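You operate a simulated robot arm through the tools that you are given. There is no shell and no other tool.

You are at the controls of a simulated robot arm. One attempt, no reset.

TASK
Crease the cream folded card flat with the blue bar.
Fine: clamp it square in the corner frame for that and leave it clamped; bar back on the tool rest.

It is judged by the outcome, as a careful person would: the job done as asked, and still so three seconds after it is handed in. It fails if anything else is knocked over, pushed out of place, dropped, spilled or broken.

THE ROBOT
A 7-joint arm with a two-finger parallel gripper, fixed in place. Base frame: the origin is at the foot of the arm, x ahead of it, y to its left, z up; the work surface is at about z = 0. Lengths are in mm, angles in rad, forces in N, time in s.
With the tool pointing down near the work surface it reaches from about 240 to 620 mm from the base axis. Its first joint turns from -1.152 to 1.152 rad. Payload 2.6 kg.
The tool frame sits at the grasp point between the pads (the TCP): z along the fingers, y along the line on which they close. The tips reach 30 mm beyond it. Largest opening 94 mm; finger width 28, thickness 10; the body of the gripper, 50 by 96 mm, starts 55 mm behind the TCP.
Orientation is that of the tool frame in the base frame, as a unit quaternion [w, x, y, z]. With the fingers straight down and closing along the base's y, the tool's x points along the base's -x, its y along +y and its z along -z.

THE INTERFACE
- The arm moves only by the tool servo_tool. Its arguments are lists of equal length, an entry for each row: "jaw": the finger opening in mm, from 0 to 94; "travel": the shift along the base's x, y, z in mm, a list of three; "dr": the turn, a rotation vector about the base's x, y, z in rad, a list of three. In form: {"jaw": [jaw, ...], "travel": [[x, y, z], ...], "dr": [[rx, ry, rz], ...]}. A call has 1 to 20 rows; each row is the pose to reach, as a shift and turn from the pose commanded when the call began. A row lasts 0.2 s, in which the tool goes at most 50 mm and 0.15 rad; a call with a longer step from one row to the next is refused whole, and so is a gripper value outside its range. A pose out of reach is approached as far as the arm can. The call stops where the force on the tool passes 40 N (or 10 N more than at its start, if that is more) or the arm is blocked; 0.2 s more then pass. Each finger travels about 72 mm/s and halts on what it meets, pressing with about 24 N; the grip force reading is that of the motor and also rises with nothing between the fingers. The clock runs only during rows and for 0.2 s after the last one: add rows that repeat a pose to give the fingers time. It gives the time, the measured TCP pose, the force on the tool (base axes), the opening and the grip force at its end, in the units of the frame above (readings bear some noise), with the torque about the TCP (base axes, N m) and any sound that the robot's microphone picked up.
- Cameras (640 x 400 px; columns grow to the right, rows downward): "scene" is fixed at [63.6, 452, 585.3]; the picture's right is [-0.48, -0.88, 0.00], its down [-0.46, 0.25, -0.85] and it looks along [0.75, -0.41, -0.52] (base axes); focal length 325 px, centre (320, 200). "wrist" rides on the gripper at [76, 14, -103] in the tool frame; the picture's right is [-0.18, 0.98, 0.00], its down [-0.75, -0.14, -0.64] and it looks along [-0.63, -0.12, 0.77] (tool axes); focal length 243 px, centre (320, 200). There is no depth. A picture from a camera that has moved, and an enlarged one, comes with that camera's place and axes in the base frame and with its lens. The place of the scene camera against the robot may be out by one fixed shift of up to 25 mm in any direction.
- capture(camera): a new picture of that camera. The clock stands still meanwhile.
- inspect(camera, box): a new picture of the part [left, top, right, bottom] of that camera's present view, enlarged. The clock stands still meanwhile.
- hand_in(): hands the job in; it is judged then, once.

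Nothing tells you positions but the pictures and the camera data. Unless the task says otherwise, let go and move clear before handing in.

The tools are called after "Emit:" as a command line: name --argument value ..., lists and objects as JSON in quotes. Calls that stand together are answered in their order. servo_tool: Moves the arm, as the interface text tells. Its arguments: {"type":"object","properties":{"jaw":{"type":"array","items":{"type":"number"}},"travel":{"type":"array","items":{"type":"array","items":{"type":"number"}}},"dr":{"type":"array","items":{"type":"array","items":{"type":"number"}}}},"required":["jaw","travel","dr"]} The other tools are called the same way: capture (camera) takes a picture; inspect (camera, box) takes an enlarged picture of a part of a camera's view; hand_in () hands the job in.

At the start:

```text
t: 0.0
tool_pos: [308.2, 180.2, 359.2]
tool_rot: [0.0, 0.0, 1.0, 0.0]
ft_force: [-0.4, -0.3, -0.2]
ft_torque: [-0.02, 0.02, -0.02]
finger_gap: 94.4
finger_force: 0.0
```

scene: 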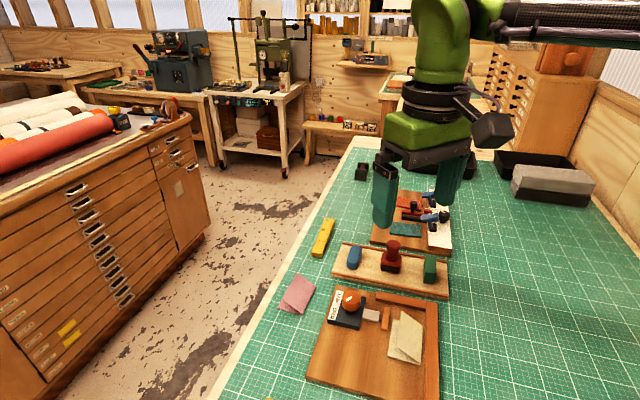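
wrist: 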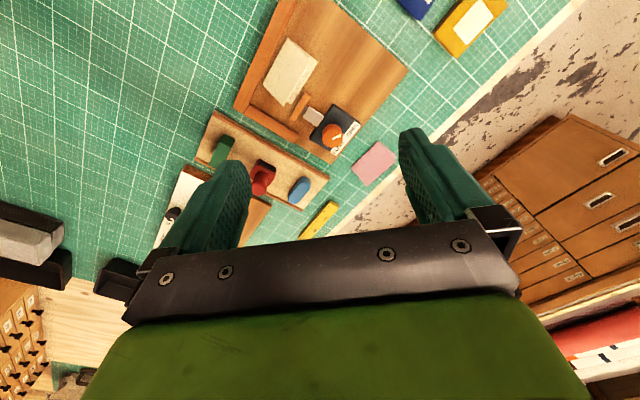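

I see a wooden corner-frame board with a cream folded card on it, a tool rest with blue, red and green items, and a pink card. I'll look closer before moving anything.

Emit:
inspect --camera "scene" --box '[290, 270, 450, 400]'

Emit:
inspect --camera "scene" --box '[310, 180, 470, 300]'

Emit:
inspect --camera "wrist" --box '[180, 0, 420, 240]'

```text
3.08 times, centred on (370, 335) of scene
camera zoom: at [63.6, 452.0, 585.3], right [-0.48, -0.88, 0.0], down [-0.46, 0.25, -0.85], along [0.75, -0.41, -0.52], focal length 1000 px, centre (166, -215)
```

zoom: 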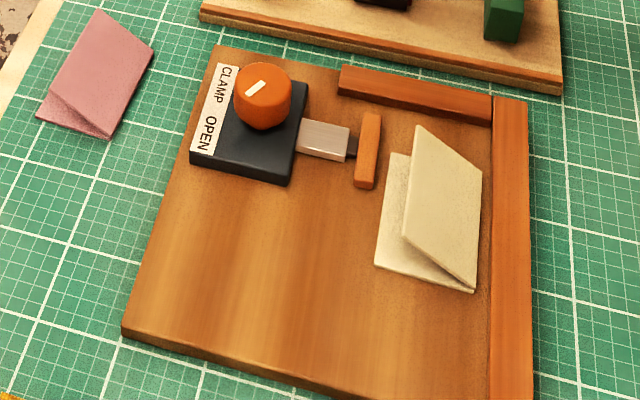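

```text
3.33 times, centred on (390, 240) of scene
camera zoom: at [63.6, 452.0, 585.3], right [-0.48, -0.88, 0.0], down [-0.46, 0.25, -0.85], along [0.75, -0.41, -0.52], focal length 1083 px, centre (87, 67)
```

zoom: 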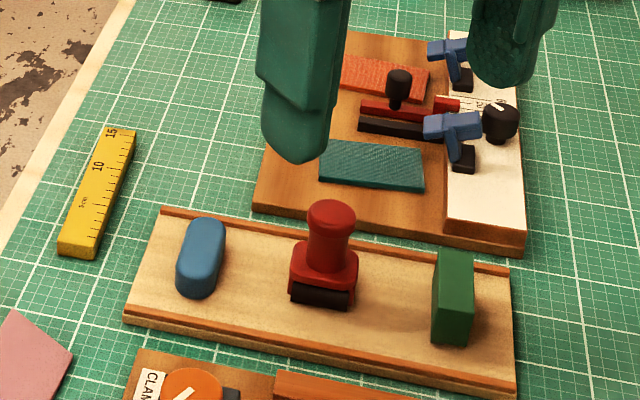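

```text
1.67 times, centred on (300, 120) of wrist
camera zoom: at [233.3, 194.2, 462.6], right [0.18, 0.98, 0.0], down [0.75, -0.14, 0.64], along [0.63, -0.12, -0.77], focal length 404 px, centre (353, 333)
```

zoom: 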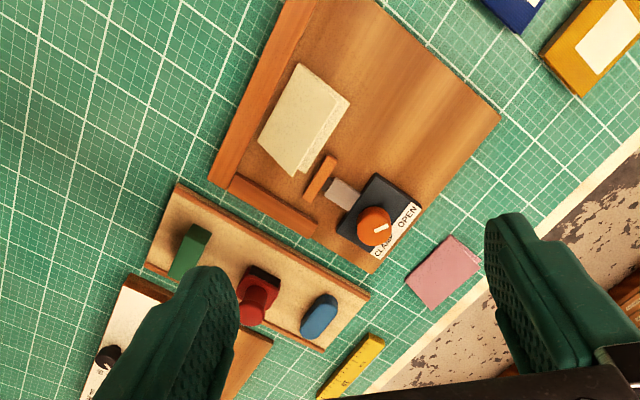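

The corner frame has the card lying askew with its fold towards the long right-hand fence. The clamp knob is at roughly (431, 181) and points to OPEN, and the blue bar lies on the tool rest behind the frame. I'll move in with the wrist camera to measure things better.

Emit:
servo_tool --jaw '[94, 94, 94, 94, 94]' --travel '[[5, -10, -30], [10, -20, -60], [15, -30, -90], [20, -40, -120], [20, -40, -120]]' --dr '[[0, 0, 0], [0, 0, 0], [0, 0, 0], [0, 0, 0], [0, 0, 0]]'

Emit:
capture --camera "wrist"

Emit:
inspect --camera "wrist" --box '[200, 0, 440, 150]'

```text
t: 1.2
tool_pos: [329.3, 138.3, 239.7]
tool_rot: [0.0, 0.0, 1.0, 0.0]
ft_force: [0.5, 0.0, -0.7]
ft_torque: [0.01, -0.02, 0.01]
finger_gap: 94.0
finger_force: 0.1
```

```text
taken
camera wrist: at [253.2, 152.3, 342.8], right [0.18, 0.98, 0.0], down [0.75, -0.14, 0.64], along [0.63, -0.12, -0.77], focal length 243 px, centre (320, 200)
```

wrist: 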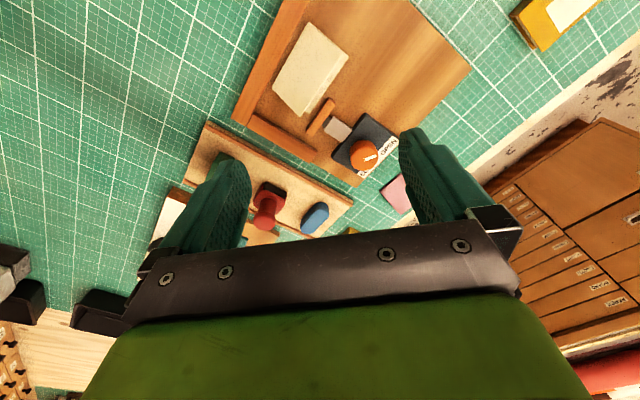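

```text
2.67 times, centred on (320, 75) of wrist
camera zoom: at [253.2, 152.3, 342.8], right [0.18, 0.98, 0.0], down [0.75, -0.14, 0.64], along [0.63, -0.12, -0.77], focal length 647 px, centre (320, 533)
```

zoom: 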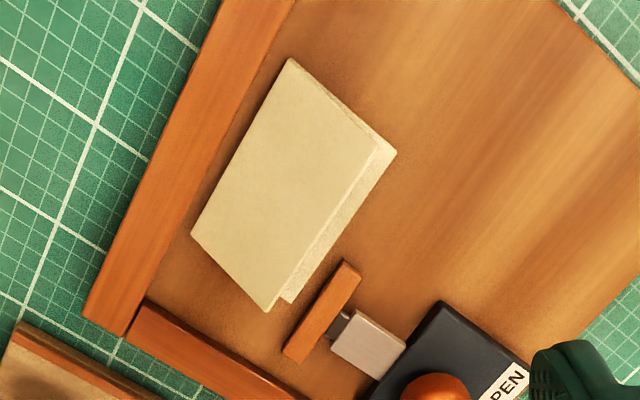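

The frame is turned about 45° in the base frame and its inner corner is near (352, 48). The card is about 84 x 58 mm, with its fold near the long fence and its end some 36 mm short of the short fence. I'll turn the tool to match the frame and look at the clamp, knob and bar.

Emit:
servo_tool --jaw '[94, 94, 94, 94, 94, 94, 94]' --travel '[[10, 0, 0], [20, 0, 0], [35, 0, 0], [50, 0, 0], [60, 0, 0], [70, 0, 0], [70, 0, 0]]' --dr '[[0, 0, -0.128], [0, 0, -0.256], [0, 0, -0.384], [0, 0, -0.512], [0, 0, -0.64], [0, 0, -0.768], [0, 0, -0.768]]'

Emit:
capture --camera "wrist"

Emit:
inspect --camera "wrist" --box '[160, 0, 480, 200]'

Emit:
capture --camera "scene"

```text
t: 2.8
tool_pos: [398.2, 141.8, 241.2]
tool_rot: [0.001, 0.375, 0.927, 0.0]
ft_force: [-0.4, 0.0, -0.3]
ft_torque: [-0.02, 0.0, 0.03]
finger_gap: 94.0
finger_force: 0.1
```

```text
taken
camera wrist: at [354.3, 203.4, 343.2], right [0.82, 0.58, 0.0], down [0.44, -0.63, 0.64], along [0.37, -0.52, -0.77], focal length 243 px, centre (320, 200)
```

wrist: 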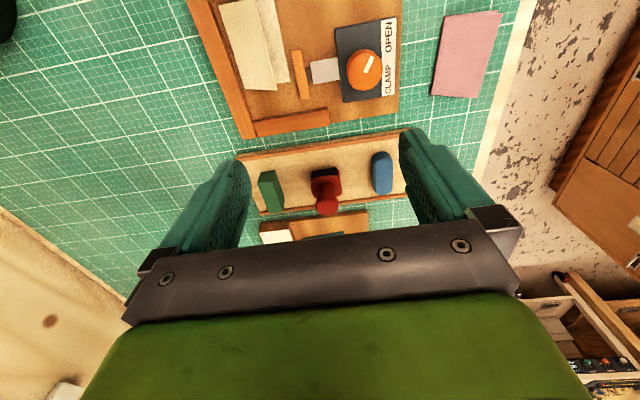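

```text
2.00 times, centred on (320, 100) of wrist
camera zoom: at [354.3, 203.4, 343.2], right [0.82, 0.58, 0.0], down [0.44, -0.63, 0.64], along [0.37, -0.52, -0.77], focal length 485 px, centre (320, 400)
```

zoom: 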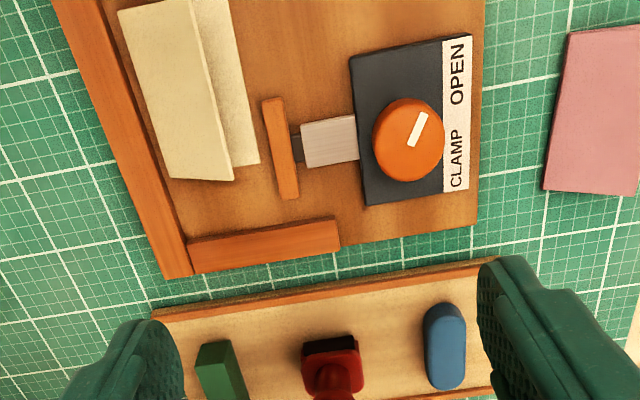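

```text
taken
```

scene: 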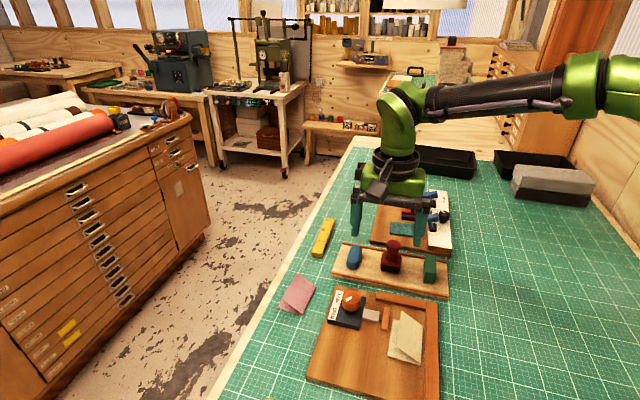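

The frame lies at -44.05° and my tool is now square to it. The card's fold runs about 4–7 mm off the long fence and the card sits about 39 mm from the short fence. The knob mark points to OPEN, and CLAMP is about a quarter turn clockwise. I'll close the fingers and come down beside the card's open edge, next to the clamp pad.

Emit:
servo_tool --jaw '[60, 30, 0, 0, 0, 0, 0, 0, 0]' --travel '[[-15, 8, 0], [-35, 18, 0], [-51.8, 26.6, 0], [-51.8, 26.6, -40], [-51.8, 26.6, -80], [-51.8, 26.6, -120], [-51.8, 26.6, -150], [-51.8, 26.6, -165], [-51.8, 26.6, -165]]' --dr '[[0, 0, 0], [0, 0, 0], [0, 0, 0], [0, 0, 0], [0, 0, 0], [0, 0, 0], [0, 0, 0], [0, 0, 0], [0, 0, 0]]'

Emit:
capture --camera "wrist"

Emit:
inspect --camera "scene" --box '[290, 270, 450, 400]'

```text
t: 4.8
tool_pos: [344.7, 164.7, 76.0]
tool_rot: [0.0, 0.375, 0.927, 0.0]
ft_force: [-0.4, -0.9, 0.4]
ft_torque: [-0.01, -0.01, -0.01]
finger_gap: 0.1
finger_force: 23.8
```

```text
taken
camera wrist: at [300.9, 227.5, 178.6], right [0.82, 0.58, 0.0], down [0.44, -0.63, 0.64], along [0.37, -0.52, -0.77], focal length 243 px, centre (320, 200)
```

wrist: 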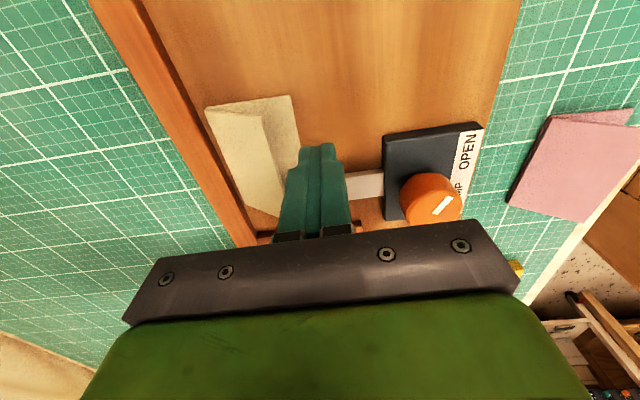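

```text
3.08 times, centred on (370, 335) of scene
camera zoom: at [63.6, 452.0, 585.3], right [-0.48, -0.88, 0.0], down [-0.46, 0.25, -0.85], along [0.75, -0.41, -0.52], focal length 1000 px, centre (166, -215)
```

zoom: 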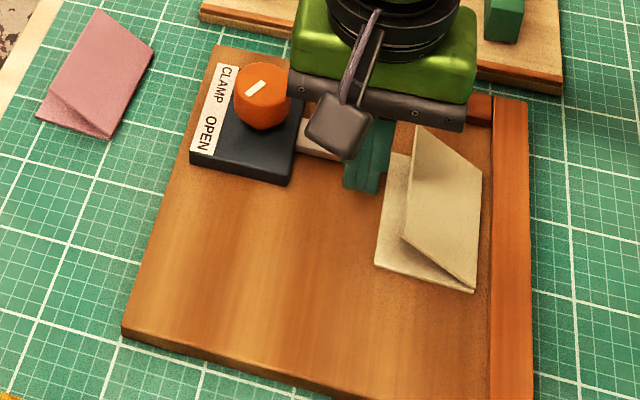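

The closed fingers hang just beside the card's open edge, about 5 mm clear of both the card and the clamp pad. Next I lower carefully to find the board surface.

Emit:
servo_tool --jaw '[0, 0, 0, 0]' --travel '[[0, 0, -15], [0, 0, -28], [0, 0, -32], [0, 0, -32]]' --dr '[[0, 0, 0], [0, 0, 0], [0, 0, 0], [0, 0, 0]]'

Emit:
capture --camera "wrist"

Emit:
inspect --camera "scene" --box '[340, 300, 440, 380]'

```text
t: 5.8
tool_pos: [346.7, 165.7, 42.5]
tool_rot: [-0.001, 0.374, 0.928, -0.001]
ft_force: [-0.7, -0.5, -1.0]
ft_torque: [0.01, 0.02, -0.01]
finger_gap: 0.0
finger_force: 24.0
```

```text
taken
camera wrist: at [302.0, 228.8, 144.9], right [0.82, 0.58, 0.0], down [0.44, -0.63, 0.64], along [0.37, -0.52, -0.77], focal length 243 px, centre (320, 200)
```

wrist: 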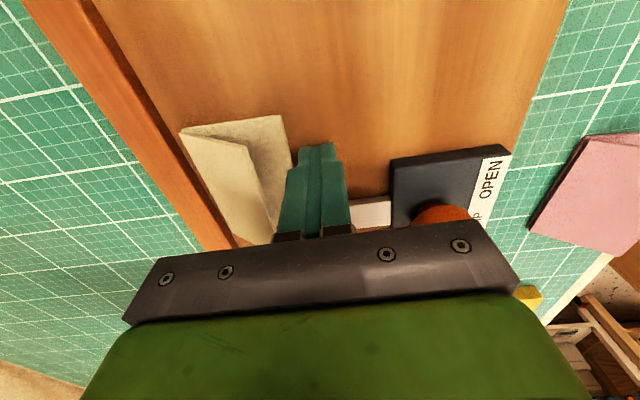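

```text
5.00 times, centred on (390, 340) of scene
camera zoom: at [63.6, 452.0, 585.3], right [-0.48, -0.88, 0.0], down [-0.46, 0.25, -0.85], along [0.75, -0.41, -0.52], focal length 1624 px, centre (-30, -500)
```

zoom: 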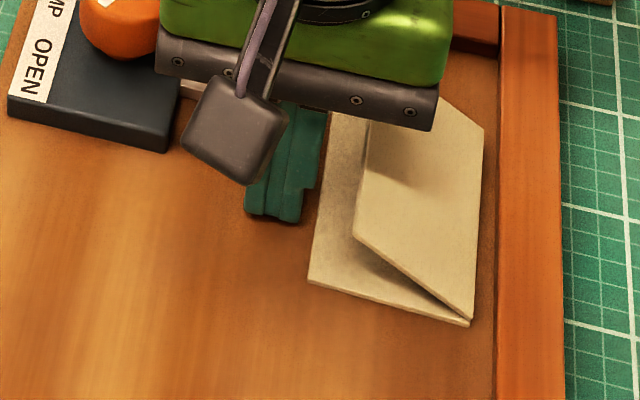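

The tips are at about z = 12 beside the card and nothing is in contact yet. I'll step down in 1 mm increments until I feel the board.

Emit:
servo_tool --jaw '[0, 0, 0]' --travel '[[0, 0, -1], [0, 0, -2], [0, 0, -2]]' --dr '[[0, 0, 0], [0, 0, 0], [0, 0, 0]]'

Emit:
servo_tool --jaw '[0, 0]' --travel '[[0, 0, -1], [0, 0, -1]]' --dr '[[0, 0, 0], [0, 0, 0]]'

```text
t: 6.6
tool_pos: [346.2, 165.9, 40.9]
tool_rot: [0.0, 0.374, 0.928, 0.001]
ft_force: [-5.0, -6.0, 24.3]
ft_torque: [-0.1, 0.33, 0.15]
finger_gap: 0.2
finger_force: 24.0
```

```text
t: 7.0
tool_pos: [347.2, 166.2, 41.5]
tool_rot: [0.001, 0.374, 0.927, 0.001]
ft_force: [-1.0, -1.9, 4.4]
ft_torque: [-0.05, 0.11, -0.01]
finger_gap: 0.0
finger_force: 24.4
stopped in row 1: the force on the tool passed its limit at 44 N (the readings are from after the stop); the commanded pose is now the measured one
```

Board contact comes at TCP z ≈ 41.5, so the board top is about z = 11.5. I'll lift half a millimetre and push the card towards the long fence in small steps.

Emit:
servo_tool --jaw '[0, 0, 0, 0, 0, 0, 0]' --travel '[[0, 0, 0.6], [-1.4, -1.4, 0.6], [-2.8, -2.9, 0.6], [-4.2, -4.3, 0.6], [-5.6, -5.8, 0.6], [-6.6, -6.8, 0.6], [-6.6, -6.8, 0.6]]' --dr '[[0, 0, 0], [0, 0, 0], [0, 0, 0], [0, 0, 0], [0, 0, 0], [0, 0, 0], [0, 0, 0]]'

Emit:
inspect --camera "wrist" --box '[120, 80, 420, 260]'

Emit:
inspect --camera "scene" --box '[340, 300, 440, 380]'

```text
t: 8.6
tool_pos: [340.6, 160.1, 41.8]
tool_rot: [0.0, 0.374, 0.927, 0.001]
ft_force: [0.4, -0.1, 1.0]
ft_torque: [-0.03, -0.02, 0.01]
finger_gap: 0.1
finger_force: 23.9
```

```text
2.13 times, centred on (270, 170) of wrist
camera zoom: at [294.8, 222.0, 144.7], right [0.82, 0.58, 0.0], down [0.44, -0.63, 0.64], along [0.37, -0.52, -0.77], focal length 518 px, centre (427, 264)
```

zoom: 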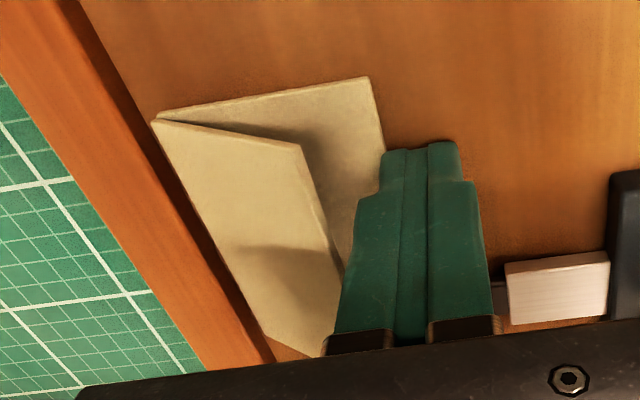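

```text
5.00 times, centred on (390, 340) of scene
camera zoom: at [63.6, 452.0, 585.3], right [-0.48, -0.88, 0.0], down [-0.46, 0.25, -0.85], along [0.75, -0.41, -0.52], focal length 1624 px, centre (-30, -500)
```

zoom: 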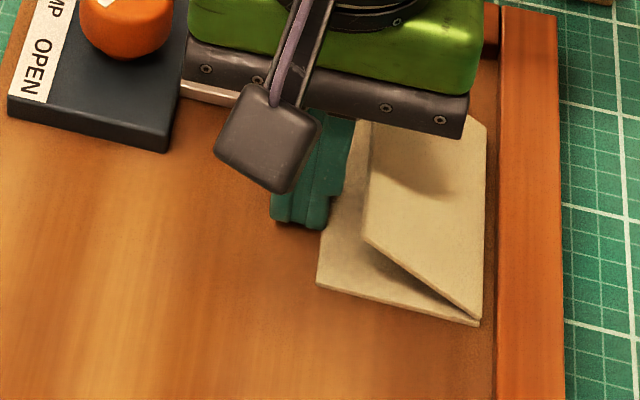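

The fingers have pushed the card a few millimetres and its fold is nearly at the fence. I'll carry on in small steps.

Emit:
servo_tool --jaw '[0, 0, 0, 0]' --travel '[[-0.7, -0.72, 0], [-1.4, -1.44, 0], [-2.1, -2.16, 0], [-2.1, -2.16, 0]]' --dr '[[0, 0, 0], [0, 0, 0], [0, 0, 0], [0, 0, 0]]'

Emit:
inspect --camera "wrist" --box '[120, 80, 420, 260]'

Emit:
inspect --camera "scene" --box '[340, 300, 440, 380]'

```text
t: 9.6
tool_pos: [337.7, 156.6, 41.3]
tool_rot: [0.001, 0.375, 0.927, 0.0]
ft_force: [-0.2, 0.9, 2.1]
ft_torque: [0.05, -0.03, 0.04]
finger_gap: 0.1
finger_force: 23.7
```

```text
2.13 times, centred on (270, 170) of wrist
camera zoom: at [293.4, 219.0, 144.5], right [0.82, 0.58, 0.0], down [0.44, -0.63, 0.64], along [0.37, -0.52, -0.77], focal length 518 px, centre (427, 264)
```

zoom: 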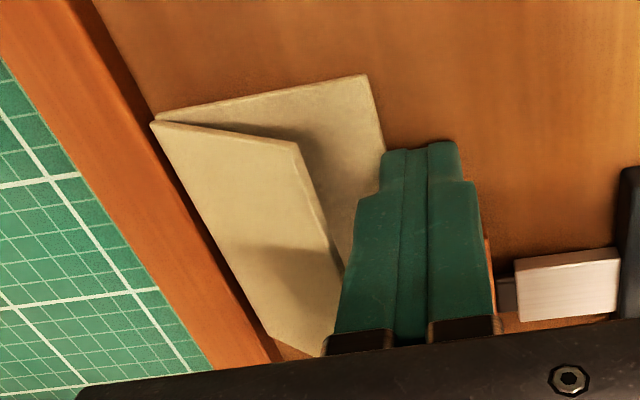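

```text
5.00 times, centred on (390, 340) of scene
camera zoom: at [63.6, 452.0, 585.3], right [-0.48, -0.88, 0.0], down [-0.46, 0.25, -0.85], along [0.75, -0.41, -0.52], focal length 1624 px, centre (-30, -500)
```

zoom: 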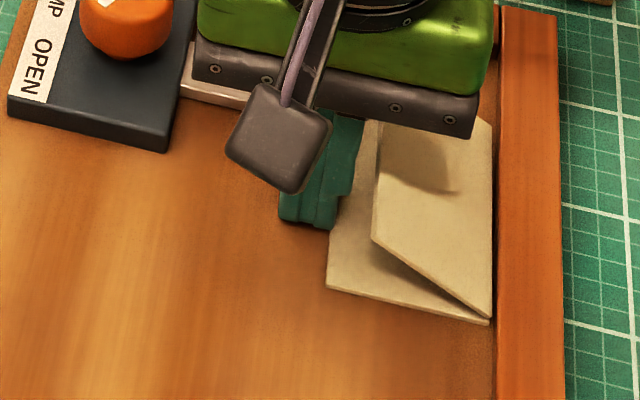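

There is still about a 1–2 mm gap and very little force. I'll push a bit further.

Emit:
servo_tool --jaw '[0, 0, 0]' --travel '[[-0.5, -0.52, 0], [-0.9, -0.93, 0], [-0.9, -0.93, 0]]' --dr '[[0, 0, 0], [0, 0, 0], [0, 0, 0]]'

Emit:
inspect --camera "scene" --box '[380, 320, 440, 368]'

Emit:
inspect --camera "wrist" --box '[150, 100, 310, 260]'

```text
t: 10.4
tool_pos: [337.5, 154.7, 42.4]
tool_rot: [0.001, 0.376, 0.927, 0.0]
ft_force: [1.5, -0.3, 7.1]
ft_torque: [0.03, 0.02, 0.0]
finger_gap: 0.1
finger_force: 23.8
```

```text
8.33 times, centred on (410, 344) of scene
camera zoom: at [63.6, 452.0, 585.4], right [-0.48, -0.88, 0.0], down [-0.46, 0.25, -0.85], along [0.75, -0.41, -0.52], focal length 2707 px, centre (-430, -1000)
```

zoom: 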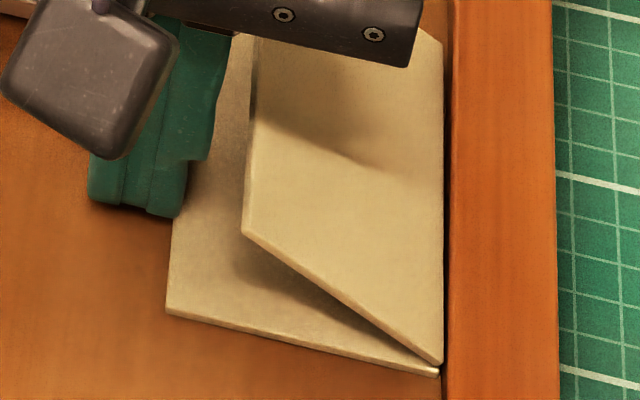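

```text
2.50 times, centred on (230, 180) of wrist
camera zoom: at [292.7, 218.4, 144.5], right [0.82, 0.58, 0.0], down [0.44, -0.63, 0.64], along [0.37, -0.52, -0.77], focal length 606 px, centre (545, 250)
```

zoom: 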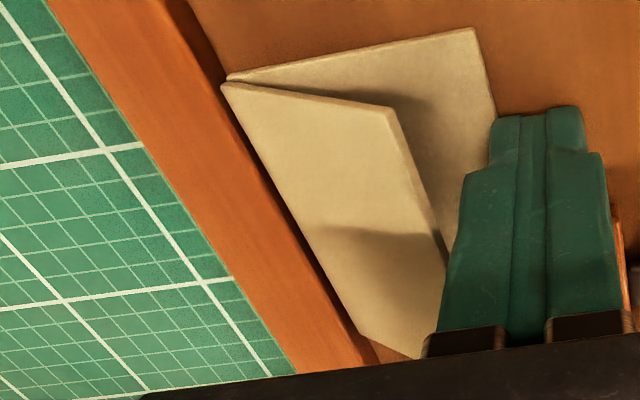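

The fold looks flush against, or within half a millimetre of, the fence. One more small nudge, then I'll back off and line up for the push along the fence.

Emit:
servo_tool --jaw '[0, 0]' --travel '[[-0.4, -0.42, 0.3], [-0.4, -0.42, 0.3]]' --dr '[[0, 0, 0], [0, 0, 0]]'

Emit:
inspect --camera "scene" --box '[380, 320, 440, 368]'

```text
t: 11.0
tool_pos: [336.7, 155.0, 41.0]
tool_rot: [0.0, 0.374, 0.927, 0.0]
ft_force: [2.0, 0.8, 0.7]
ft_torque: [0.01, -0.04, 0.05]
finger_gap: 0.0
finger_force: 24.1
```

```text
8.33 times, centred on (410, 344) of scene
camera zoom: at [63.6, 452.0, 585.3], right [-0.48, -0.88, 0.0], down [-0.46, 0.25, -0.85], along [0.75, -0.41, -0.52], focal length 2707 px, centre (-430, -1000)
```

zoom: 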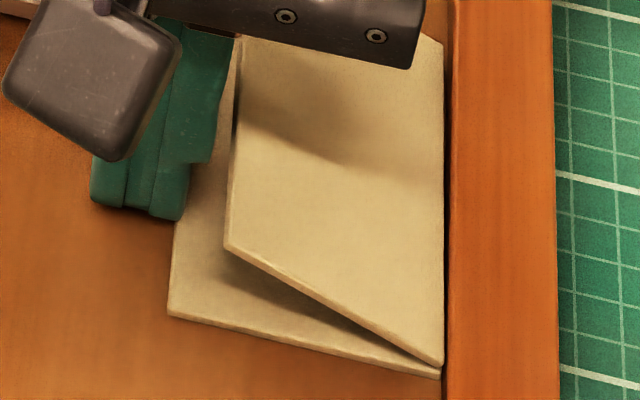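

The card is now flush along the long fence. I'll back off, rise, move to behind the card's far end with the fingers 30 mm open, and lower again.

Emit:
servo_tool --jaw '[0, 0, 0, 0, 30, 30, 30, 30, 30, 30]' --travel '[[2.1, 2.15, 0.3], [4.2, 4.3, 0.5], [4.2, 4.3, 30], [4.2, 4.3, 60], [-20, 6, 60], [-45, 9, 60], [-67.1, 12.4, 60], [-67.1, 12.4, 35], [-67.1, 12.4, 10], [-67.1, 12.4, 10]]' --dr '[[0, 0, 0], [0, 0, 0], [0, 0, 0], [0, 0, 0], [0, 0, 0], [0, 0, 0], [0, 0, 0], [0, 0, 0], [0, 0, 0], [0, 0, 0]]'

Emit:
capture --camera "wrist"

Emit:
inspect --camera "scene" --box '[320, 290, 448, 400]'

```text
t: 13.2
tool_pos: [266.3, 167.7, 51.5]
tool_rot: [0.0, 0.375, 0.927, 0.002]
ft_force: [0.2, 0.5, -0.1]
ft_torque: [0.05, 0.01, -0.02]
finger_gap: 30.0
finger_force: 0.0
```

```text
taken
camera wrist: at [222.4, 230.4, 154.7], right [0.82, 0.58, 0.0], down [0.44, -0.63, 0.64], along [0.37, -0.52, -0.77], focal length 243 px, centre (320, 200)
```

wrist: 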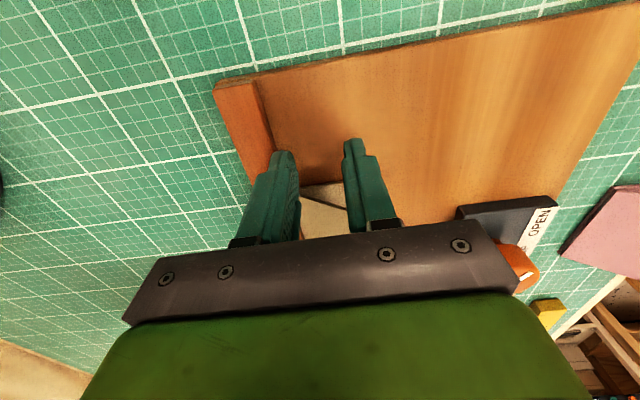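

```text
3.64 times, centred on (384, 345) of scene
camera zoom: at [63.6, 452.0, 585.3], right [-0.48, -0.88, 0.0], down [-0.46, 0.25, -0.85], along [0.75, -0.41, -0.52], focal length 1181 px, centre (87, -327)
```

zoom: 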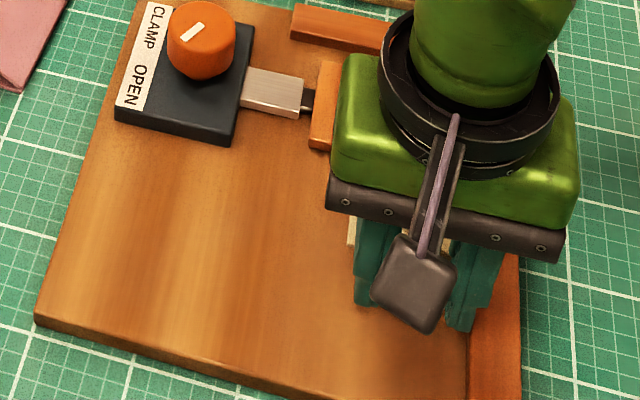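

The fingers straddle the far end of the card, and the left one is only about 2 mm from the long fence. I'll shift 2.5 mm away from the fence and lower the rest of the way.

Emit:
servo_tool --jaw '[30, 30, 30, 30]' --travel '[[1.74, 1.8, 0], [1.74, 1.8, -5], [1.74, 1.8, -9.7], [1.74, 1.8, -9.7]]' --dr '[[0, 0, 0], [0, 0, 0], [0, 0, 0], [0, 0, 0]]'

Emit:
inspect --camera "wrist" --box '[200, 70, 440, 250]'

```text
t: 14.2
tool_pos: [269.2, 169.6, 42.6]
tool_rot: [0.0, 0.375, 0.927, 0.0]
ft_force: [0.4, 0.1, -0.7]
ft_torque: [-0.02, -0.02, 0.0]
finger_gap: 30.3
finger_force: 0.0
```

```text
2.22 times, centred on (320, 160) of wrist
camera zoom: at [225.2, 232.8, 145.1], right [0.82, 0.58, 0.0], down [0.44, -0.63, 0.64], along [0.37, -0.52, -0.77], focal length 539 px, centre (320, 289)
```

zoom: 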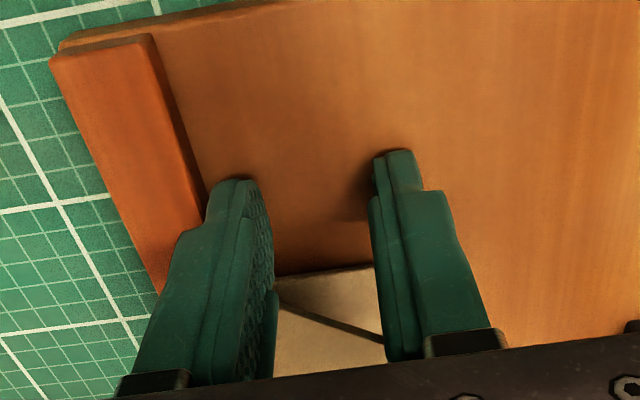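

The fingers are down on the board surface, clear of the fence and about 10 mm behind the card's end. Now I push along the fence towards the corner.

Emit:
servo_tool --jaw '[30, 30, 30, 30, 30, 30, 30, 30, 30, 30, 30, 30, 30]' --travel '[[2.87, -2.78, 0], [5.75, -5.56, 0], [8.62, -8.34, 0], [11.5, -11.12, 0], [14.37, -13.9, 0], [17.25, -16.7, 0], [20.1, -19.5, 0], [23.0, -22.2, 0], [25.2, -24.3, 0], [27.3, -26.4, 0], [29.5, -28.5, 0], [31.6, -30.6, 0], [31.6, -30.6, 0]]' --dr '[[0, 0, 0], [0, 0, 0], [0, 0, 0], [0, 0, 0], [0, 0, 0], [0, 0, 0], [0, 0, 0], [0, 0, 0], [0, 0, 0], [0, 0, 0], [0, 0, 0], [0, 0, 0], [0, 0, 0]]'

Emit:
capture --camera "wrist"

Emit:
inspect --camera "scene" --box '[340, 280, 440, 380]'

```text
t: 17.0
tool_pos: [302.6, 138.8, 43.6]
tool_rot: [0.0, 0.375, 0.927, 0.001]
ft_force: [0.2, -0.9, 0.5]
ft_torque: [-0.02, 0.01, 0.02]
finger_gap: 29.9
finger_force: 0.2
```

```text
taken
camera wrist: at [257.7, 202.0, 145.3], right [0.82, 0.58, 0.0], down [0.44, -0.63, 0.64], along [0.37, -0.52, -0.77], focal length 243 px, centre (320, 200)
```

wrist: 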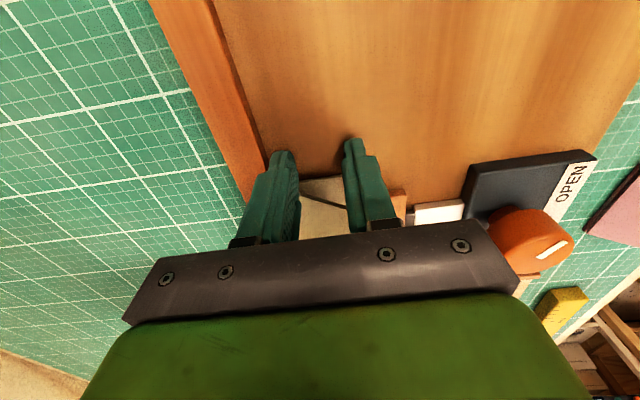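

```text
4.00 times, centred on (390, 330) of scene
camera zoom: at [63.6, 452.0, 585.3], right [-0.48, -0.88, 0.0], down [-0.46, 0.25, -0.85], along [0.75, -0.41, -0.52], focal length 1300 px, centre (40, -320)
```

zoom: 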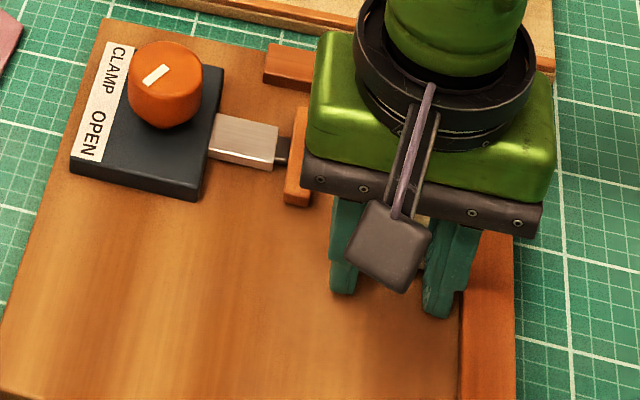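

I estimate 3–5 mm left to the short fence. I'll push on slowly and watch the force.

Emit:
servo_tool --jaw '[30, 30, 30, 30]' --travel '[[0.72, -0.7, 0], [1.44, -1.4, 0], [2.16, -2.09, 0], [2.16, -2.09, 0]]' --dr '[[0, 0, 0], [0, 0, 0], [0, 0, 0], [0, 0, 0]]'

Emit:
servo_tool --jaw '[30, 30]' --travel '[[0.58, -0.56, 0], [0.58, -0.56, 0]]' --dr '[[0, 0, 0], [0, 0, 0]]'

Emit:
inspect --camera "scene" --box '[340, 280, 440, 380]'

Emit:
inspect --camera "wrist" --box '[200, 70, 440, 250]'

```text
t: 18.0
tool_pos: [305.5, 135.9, 42.9]
tool_rot: [0.0, 0.375, 0.927, 0.001]
ft_force: [0.2, -0.4, 0.6]
ft_torque: [0.01, 0.0, 0.0]
finger_gap: 30.1
finger_force: 0.1
```

```text
t: 18.6
tool_pos: [305.1, 136.5, 42.8]
tool_rot: [0.0, 0.375, 0.927, 0.001]
ft_force: [-0.3, 0.1, 0.4]
ft_torque: [0.0, -0.01, 0.0]
finger_gap: 30.0
finger_force: 0.0
```

```text
4.00 times, centred on (390, 330) of scene
camera zoom: at [63.6, 452.0, 585.3], right [-0.48, -0.88, 0.0], down [-0.46, 0.25, -0.85], along [0.75, -0.41, -0.52], focal length 1300 px, centre (40, -320)
```

zoom: 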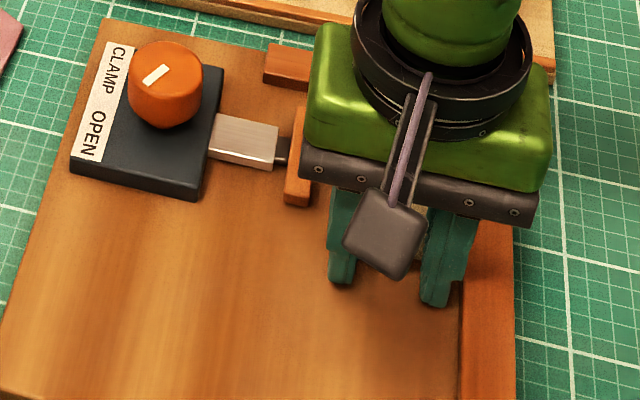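

```text
2.22 times, centred on (320, 160) of wrist
camera zoom: at [261.9, 199.6, 145.4], right [0.82, 0.58, 0.0], down [0.44, -0.63, 0.64], along [0.37, -0.52, -0.77], focal length 539 px, centre (320, 289)
```

zoom: 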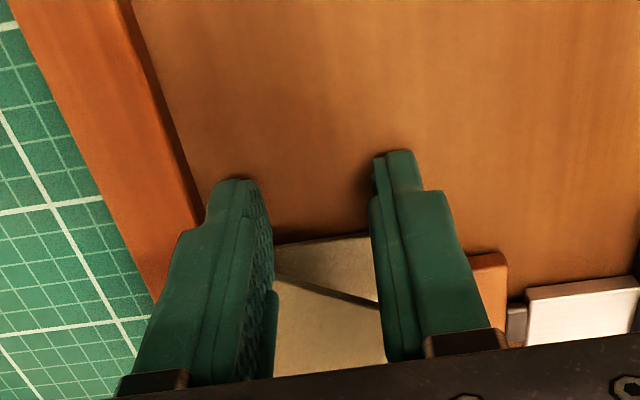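

Still no resistance. I'll continue in sub-millimetre steps.

Emit:
servo_tool --jaw '[30, 30, 30]' --travel '[[0.58, -0.56, 0], [1.15, -1.1, 0], [1.15, -1.1, 0]]' --dr '[[0, 0, 0], [0, 0, 0], [0, 0, 0]]'

Emit:
servo_tool --jaw '[30, 30]' --travel '[[0.58, -0.56, 0], [0.58, -0.56, 0]]' --dr '[[0, 0, 0], [0, 0, 0]]'

Emit:
inspect --camera "wrist" --box '[200, 70, 440, 250]'

```text
t: 19.4
tool_pos: [307.3, 136.1, 42.3]
tool_rot: [0.0, 0.375, 0.927, 0.001]
ft_force: [1.1, -0.7, -0.1]
ft_torque: [-0.04, -0.05, -0.03]
finger_gap: 30.0
finger_force: 0.2
```

```text
t: 20.0
tool_pos: [306.6, 135.3, 43.1]
tool_rot: [0.001, 0.375, 0.927, 0.001]
ft_force: [-0.1, 0.6, -0.6]
ft_torque: [-0.02, -0.01, 0.03]
finger_gap: 30.0
finger_force: 0.1
```

```text
2.22 times, centred on (320, 160) of wrist
camera zoom: at [262.6, 198.2, 145.6], right [0.82, 0.58, 0.0], down [0.44, -0.63, 0.64], along [0.37, -0.52, -0.77], focal length 539 px, centre (320, 289)
```

zoom: 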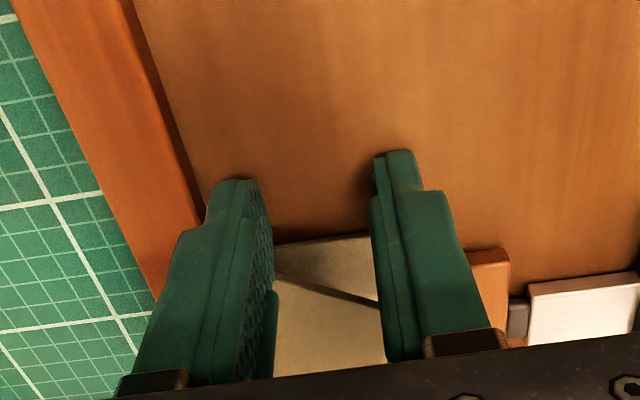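

The card is moving with the fingers but I can't see the corner from here. A couple more millimetres, then I'll check from above.

Emit:
servo_tool --jaw '[30, 30, 30]' --travel '[[0.43, -0.42, 0], [0.86, -0.83, 0], [0.86, -0.83, 0]]' --dr '[[0, 0, 0], [0, 0, 0], [0, 0, 0]]'

Emit:
inspect --camera "wrist" --box '[200, 70, 440, 250]'

```text
t: 20.8
tool_pos: [307.2, 135.0, 42.6]
tool_rot: [0.0, 0.375, 0.927, 0.002]
ft_force: [-6.1, 7.0, 1.8]
ft_torque: [0.21, 0.16, -0.04]
finger_gap: 30.3
finger_force: 0.0
```

```text
2.22 times, centred on (320, 160) of wrist
camera zoom: at [263.5, 197.5, 145.6], right [0.82, 0.58, 0.0], down [0.44, -0.63, 0.64], along [0.37, -0.52, -0.77], focal length 539 px, centre (320, 289)
```

zoom: 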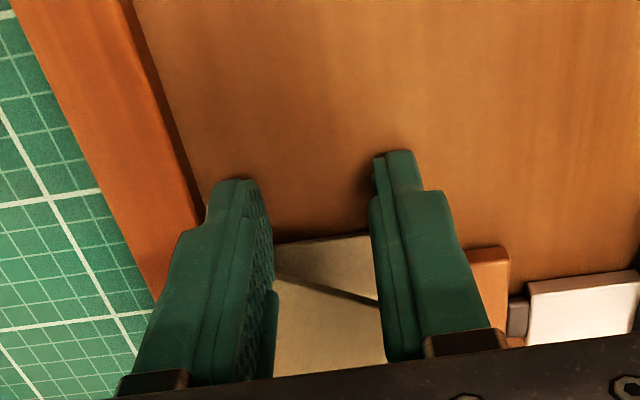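

I now read about 9 N back along the push direction, so the card is seated against the short fence. I'll back off, rise and look at the corner.

Emit:
servo_tool --jaw '[30, 30, 30, 30, 30, 30, 30]' --travel '[[-1.5, 1.4, 0.3], [-5.7, 5.6, 0.5], [-5.7, 5.6, 30], [-5.7, 5.6, 75], [-5.7, 5.6, 120], [-5.7, 5.6, 160], [-5.7, 5.6, 160]]' --dr '[[0, 0, 0], [0, 0, 0], [0, 0, 0], [0, 0, 0], [0, 0, 0], [0, 0, 0], [0, 0, 0]]'

Emit:
capture --camera "wrist"

Emit:
inspect --camera "wrist" --box '[220, 30, 420, 180]'

Emit:
inspect --camera "scene" --box '[340, 280, 440, 380]'

```text
t: 22.4
tool_pos: [301.3, 142.8, 201.1]
tool_rot: [0.001, 0.376, 0.927, 0.0]
ft_force: [0.6, -0.8, 0.0]
ft_torque: [-0.01, 0.03, 0.01]
finger_gap: 30.3
finger_force: 0.0
```

```text
taken
camera wrist: at [256.6, 205.1, 304.8], right [0.82, 0.58, 0.0], down [0.44, -0.63, 0.64], along [0.37, -0.52, -0.77], focal length 243 px, centre (320, 200)
```

wrist: 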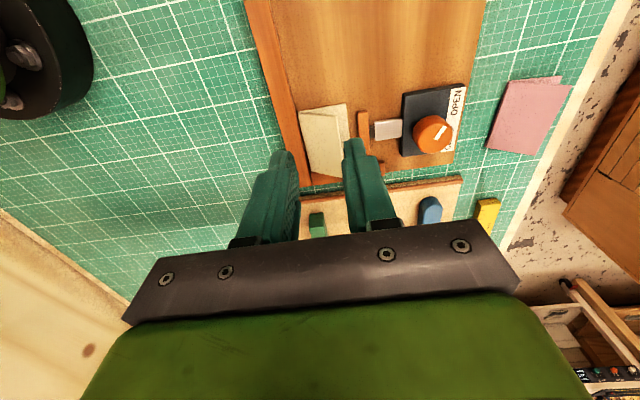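

```text
2.67 times, centred on (320, 105) of wrist
camera zoom: at [256.6, 205.1, 304.8], right [0.82, 0.58, 0.0], down [0.44, -0.63, 0.64], along [0.37, -0.52, -0.77], focal length 647 px, centre (320, 453)
```

zoom: 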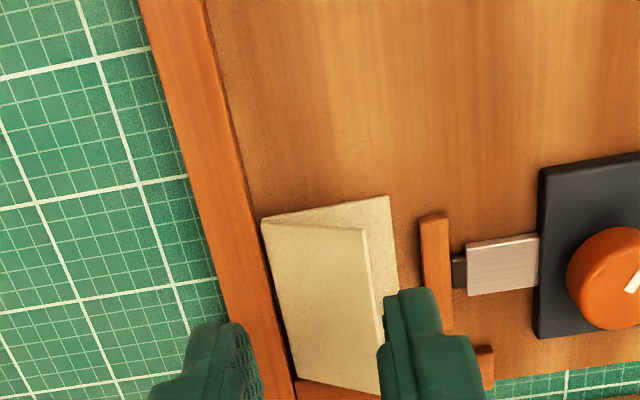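

```text
4.00 times, centred on (390, 330) of scene
camera zoom: at [63.6, 452.0, 585.3], right [-0.48, -0.88, 0.0], down [-0.46, 0.25, -0.85], along [0.75, -0.41, -0.52], focal length 1300 px, centre (40, -320)
```

zoom: 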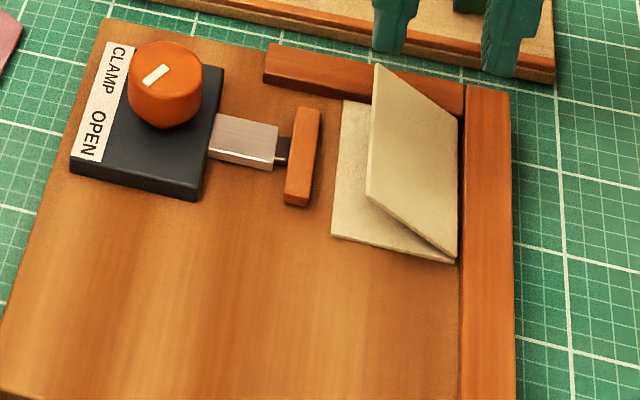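

The card sits square in the corner, touching both fences. Next is the knob, centred near (430, 183) with its top around z = 44. I'll move above it and turn the tool +90° so the clamping turn ends at a comfortable wrist angle.

Emit:
servo_tool --jaw '[40, 50, 60, 70, 70, 70, 70, 70, 70, 70, 70, 70]' --travel '[[10, 4, 0], [25, 8, 0], [40, 12, 0], [55, 17, 0], [70, 22, 0], [85, 27, 0], [100, 32, 0], [115, 36, 0], [128.4, 40.2, 0], [128.4, 40.2, -40], [128.4, 40.2, -75], [128.4, 40.2, -75]]' --dr '[[0, 0, 0.143], [0, 0, 0.286], [0, 0, 0.429], [0, 0, 0.571], [0, 0, 0.714], [0, 0, 0.857], [0, 0, 1.0], [0, 0, 1.143], [0, 0, 1.286], [0, 0, 1.428], [0, 0, 1.571], [0, 0, 1.571]]'

Emit:
capture --camera "wrist"

Emit:
inspect --camera "scene" --box '[300, 250, 440, 370]'

```text
t: 25.0
tool_pos: [429.6, 179.9, 126.2]
tool_rot: [0.0, -0.392, 0.92, 0.001]
ft_force: [-0.6, 0.2, 0.2]
ft_torque: [-0.02, 0.0, 0.04]
finger_gap: 70.3
finger_force: 0.1
```

```text
taken
camera wrist: at [366.9, 134.1, 229.2], right [-0.58, 0.81, 0.0], down [0.63, 0.44, 0.64], along [0.52, 0.37, -0.77], focal length 243 px, centre (320, 200)
```

wrist: 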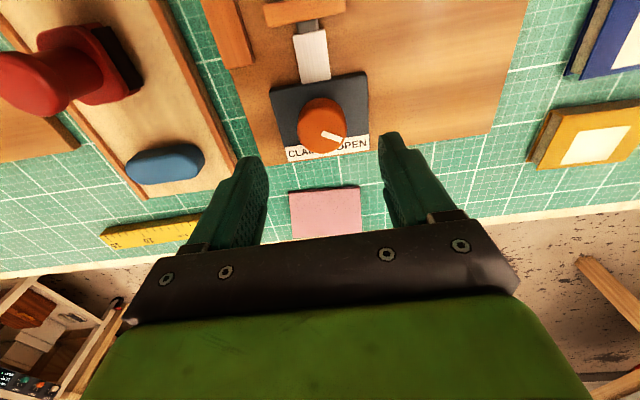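

```text
3.33 times, centred on (370, 310) of scene
camera zoom: at [63.6, 452.0, 585.3], right [-0.48, -0.88, 0.0], down [-0.46, 0.25, -0.85], along [0.75, -0.41, -0.52], focal length 1083 px, centre (153, -167)
```

zoom: 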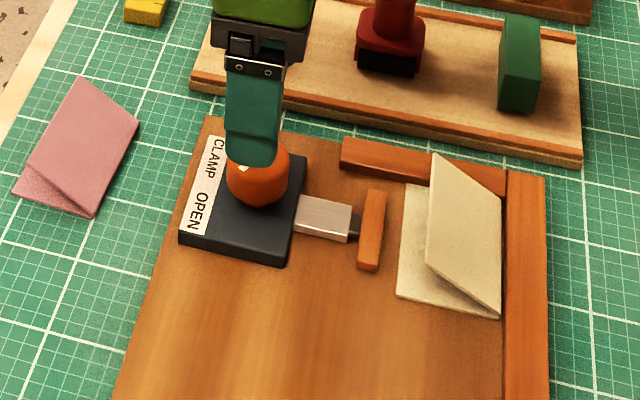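

The open fingers are nearly centred over the knob, about 2.5 mm off in x. I'll correct that and lower around it to a TCP z of about 62.

Emit:
servo_tool --jaw '[70, 70, 70, 70, 70]' --travel '[[-2.2, 0.2, -15], [-2.2, 0.2, -35], [-2.2, 0.2, -55], [-2.2, 0.2, -62], [-2.2, 0.2, -62]]' --dr '[[0, 0, 0], [0, 0, 0], [0, 0, 0], [0, 0, 0], [0, 0, 0]]'

Emit:
capture --camera "wrist"

Emit:
inspect --camera "scene" --box '[310, 270, 410, 350]'

```text
t: 26.2
tool_pos: [428.1, 179.2, 67.1]
tool_rot: [-0.001, -0.39, 0.921, 0.001]
ft_force: [0.0, 0.0, 0.9]
ft_torque: [0.0, 0.0, 0.02]
finger_gap: 70.2
finger_force: 0.0
```

```text
taken
camera wrist: at [366.1, 134.2, 169.7], right [-0.58, 0.82, 0.0], down [0.63, 0.44, 0.64], along [0.52, 0.37, -0.77], focal length 243 px, centre (320, 200)
```

wrist: 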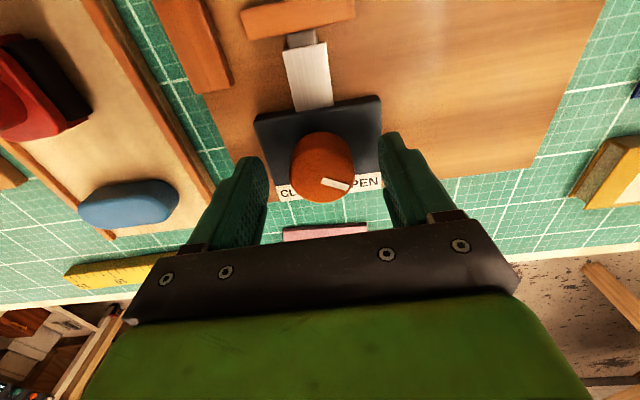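

```text
5.00 times, centred on (360, 310) of scene
camera zoom: at [63.6, 452.0, 585.3], right [-0.48, -0.88, 0.0], down [-0.46, 0.25, -0.85], along [0.75, -0.41, -0.52], focal length 1624 px, centre (120, -350)
```

zoom: 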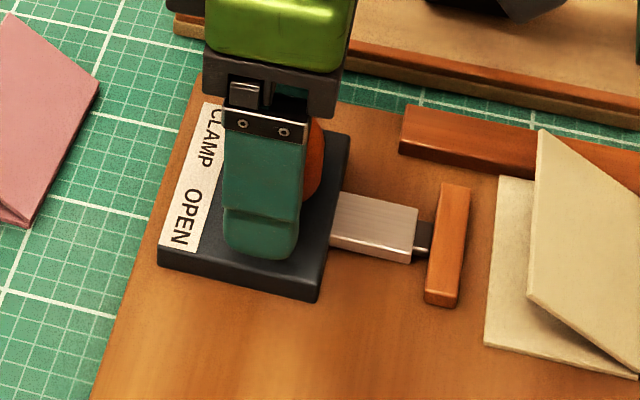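

The knob stands between the fingers and its top is near z = 46. I'll lower another 6 mm with a 1.5 mm centring correction, then close on it.

Emit:
servo_tool --jaw '[70, 70, 60, 50, 40, 30, 30]' --travel '[[-1.1, 1.0, -3], [-1.1, 1.0, -6], [-1.1, 1.0, -6], [-1.1, 1.0, -6], [-1.1, 1.0, -6], [-1.1, 1.0, -6], [-1.1, 1.0, -6]]' --dr '[[0, 0, 0], [0, 0, 0], [0, 0, 0], [0, 0, 0], [0, 0, 0], [0, 0, 0], [0, 0, 0]]'

Emit:
capture --camera "wrist"

Emit:
inspect --camera "scene" --box '[310, 270, 410, 350]'

```text
t: 27.8
tool_pos: [427.5, 179.5, 61.2]
tool_rot: [0.001, -0.389, 0.921, 0.0]
ft_force: [8.5, -5.7, -4.5]
ft_torque: [0.01, -0.29, 0.0]
finger_gap: 37.6
finger_force: 44.9
```

```text
taken
camera wrist: at [364.8, 134.8, 163.3], right [-0.58, 0.82, 0.0], down [0.62, 0.44, 0.64], along [0.53, 0.37, -0.77], focal length 243 px, centre (320, 200)
```

wrist: 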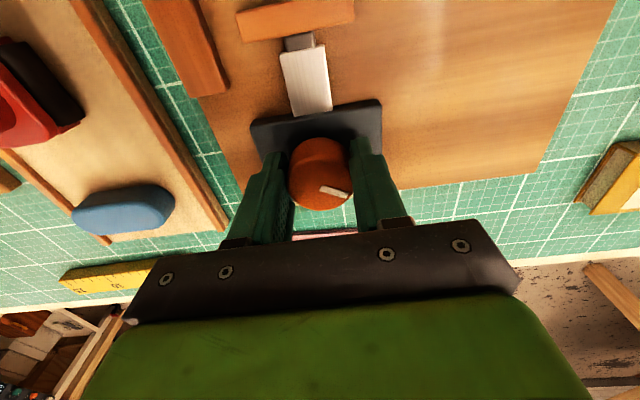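

```text
5.00 times, centred on (360, 310) of scene
camera zoom: at [63.6, 452.0, 585.3], right [-0.48, -0.88, 0.0], down [-0.46, 0.25, -0.85], along [0.75, -0.41, -0.52], focal length 1624 px, centre (120, -350)
```

zoom: 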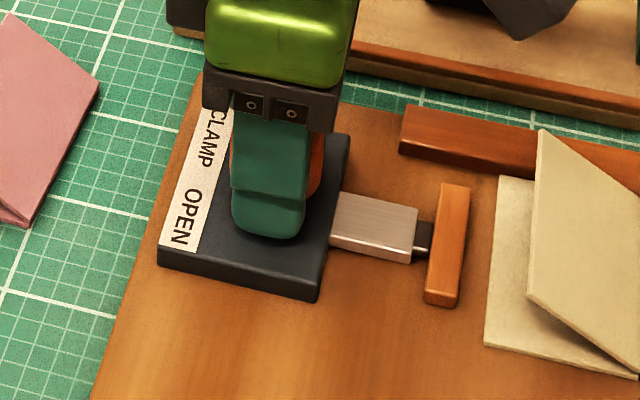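

The knob is firmly gripped at 37.6 mm, with a sideways load of about 10 N from slight mis-centring. I'll relieve that and begin turning clockwise (negative z).

Emit:
servo_tool --jaw '[30, 30, 30, 30, 30]' --travel '[[0.5, -0.4, 0], [0.6, -0.5, 0], [0.6, -0.5, 0], [0.6, -0.5, 0], [0.6, -0.5, 0]]' --dr '[[0, 0, 0], [0, 0, -0.08], [0, 0, -0.16], [0, 0, -0.24], [0, 0, -0.24]]'

Emit:
capture --camera "wrist"

Emit:
inspect --camera "scene" --box '[310, 270, 430, 360]'

```text
t: 29.0
tool_pos: [426.9, 181.4, 61.1]
tool_rot: [0.001, -0.276, 0.961, 0.001]
ft_force: [-3.7, -12.9, 24.1]
ft_torque: [-0.59, 0.35, -0.01]
finger_gap: 37.4
finger_force: 45.4
```

```text
taken
camera wrist: at [355.8, 151.4, 163.3], right [-0.37, 0.93, 0.0], down [0.71, 0.28, 0.64], along [0.6, 0.24, -0.77], focal length 243 px, centre (320, 200)
```

wrist: 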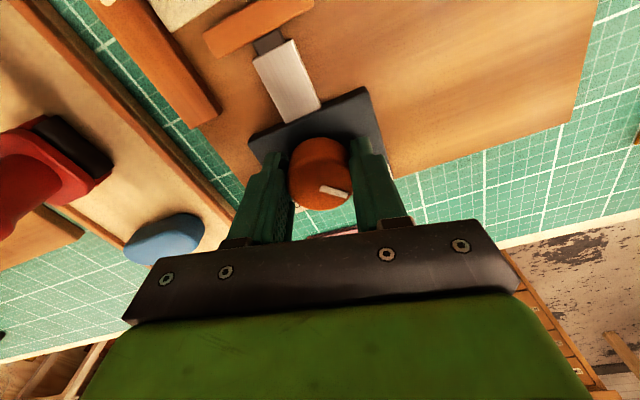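

```text
4.44 times, centred on (370, 315) of scene
camera zoom: at [63.5, 452.0, 585.4], right [-0.48, -0.88, 0.0], down [-0.46, 0.25, -0.85], along [0.75, -0.41, -0.52], focal length 1444 px, centre (98, -311)
```

zoom: 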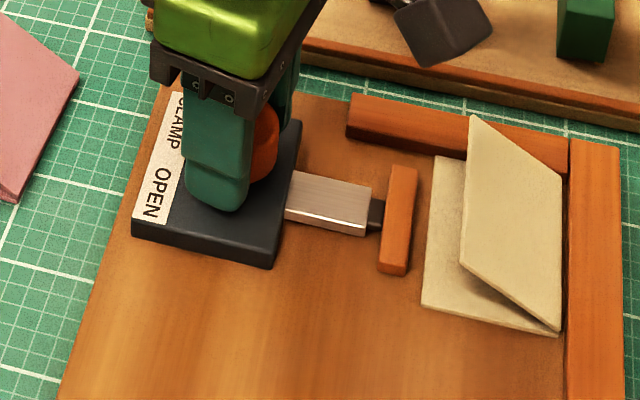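

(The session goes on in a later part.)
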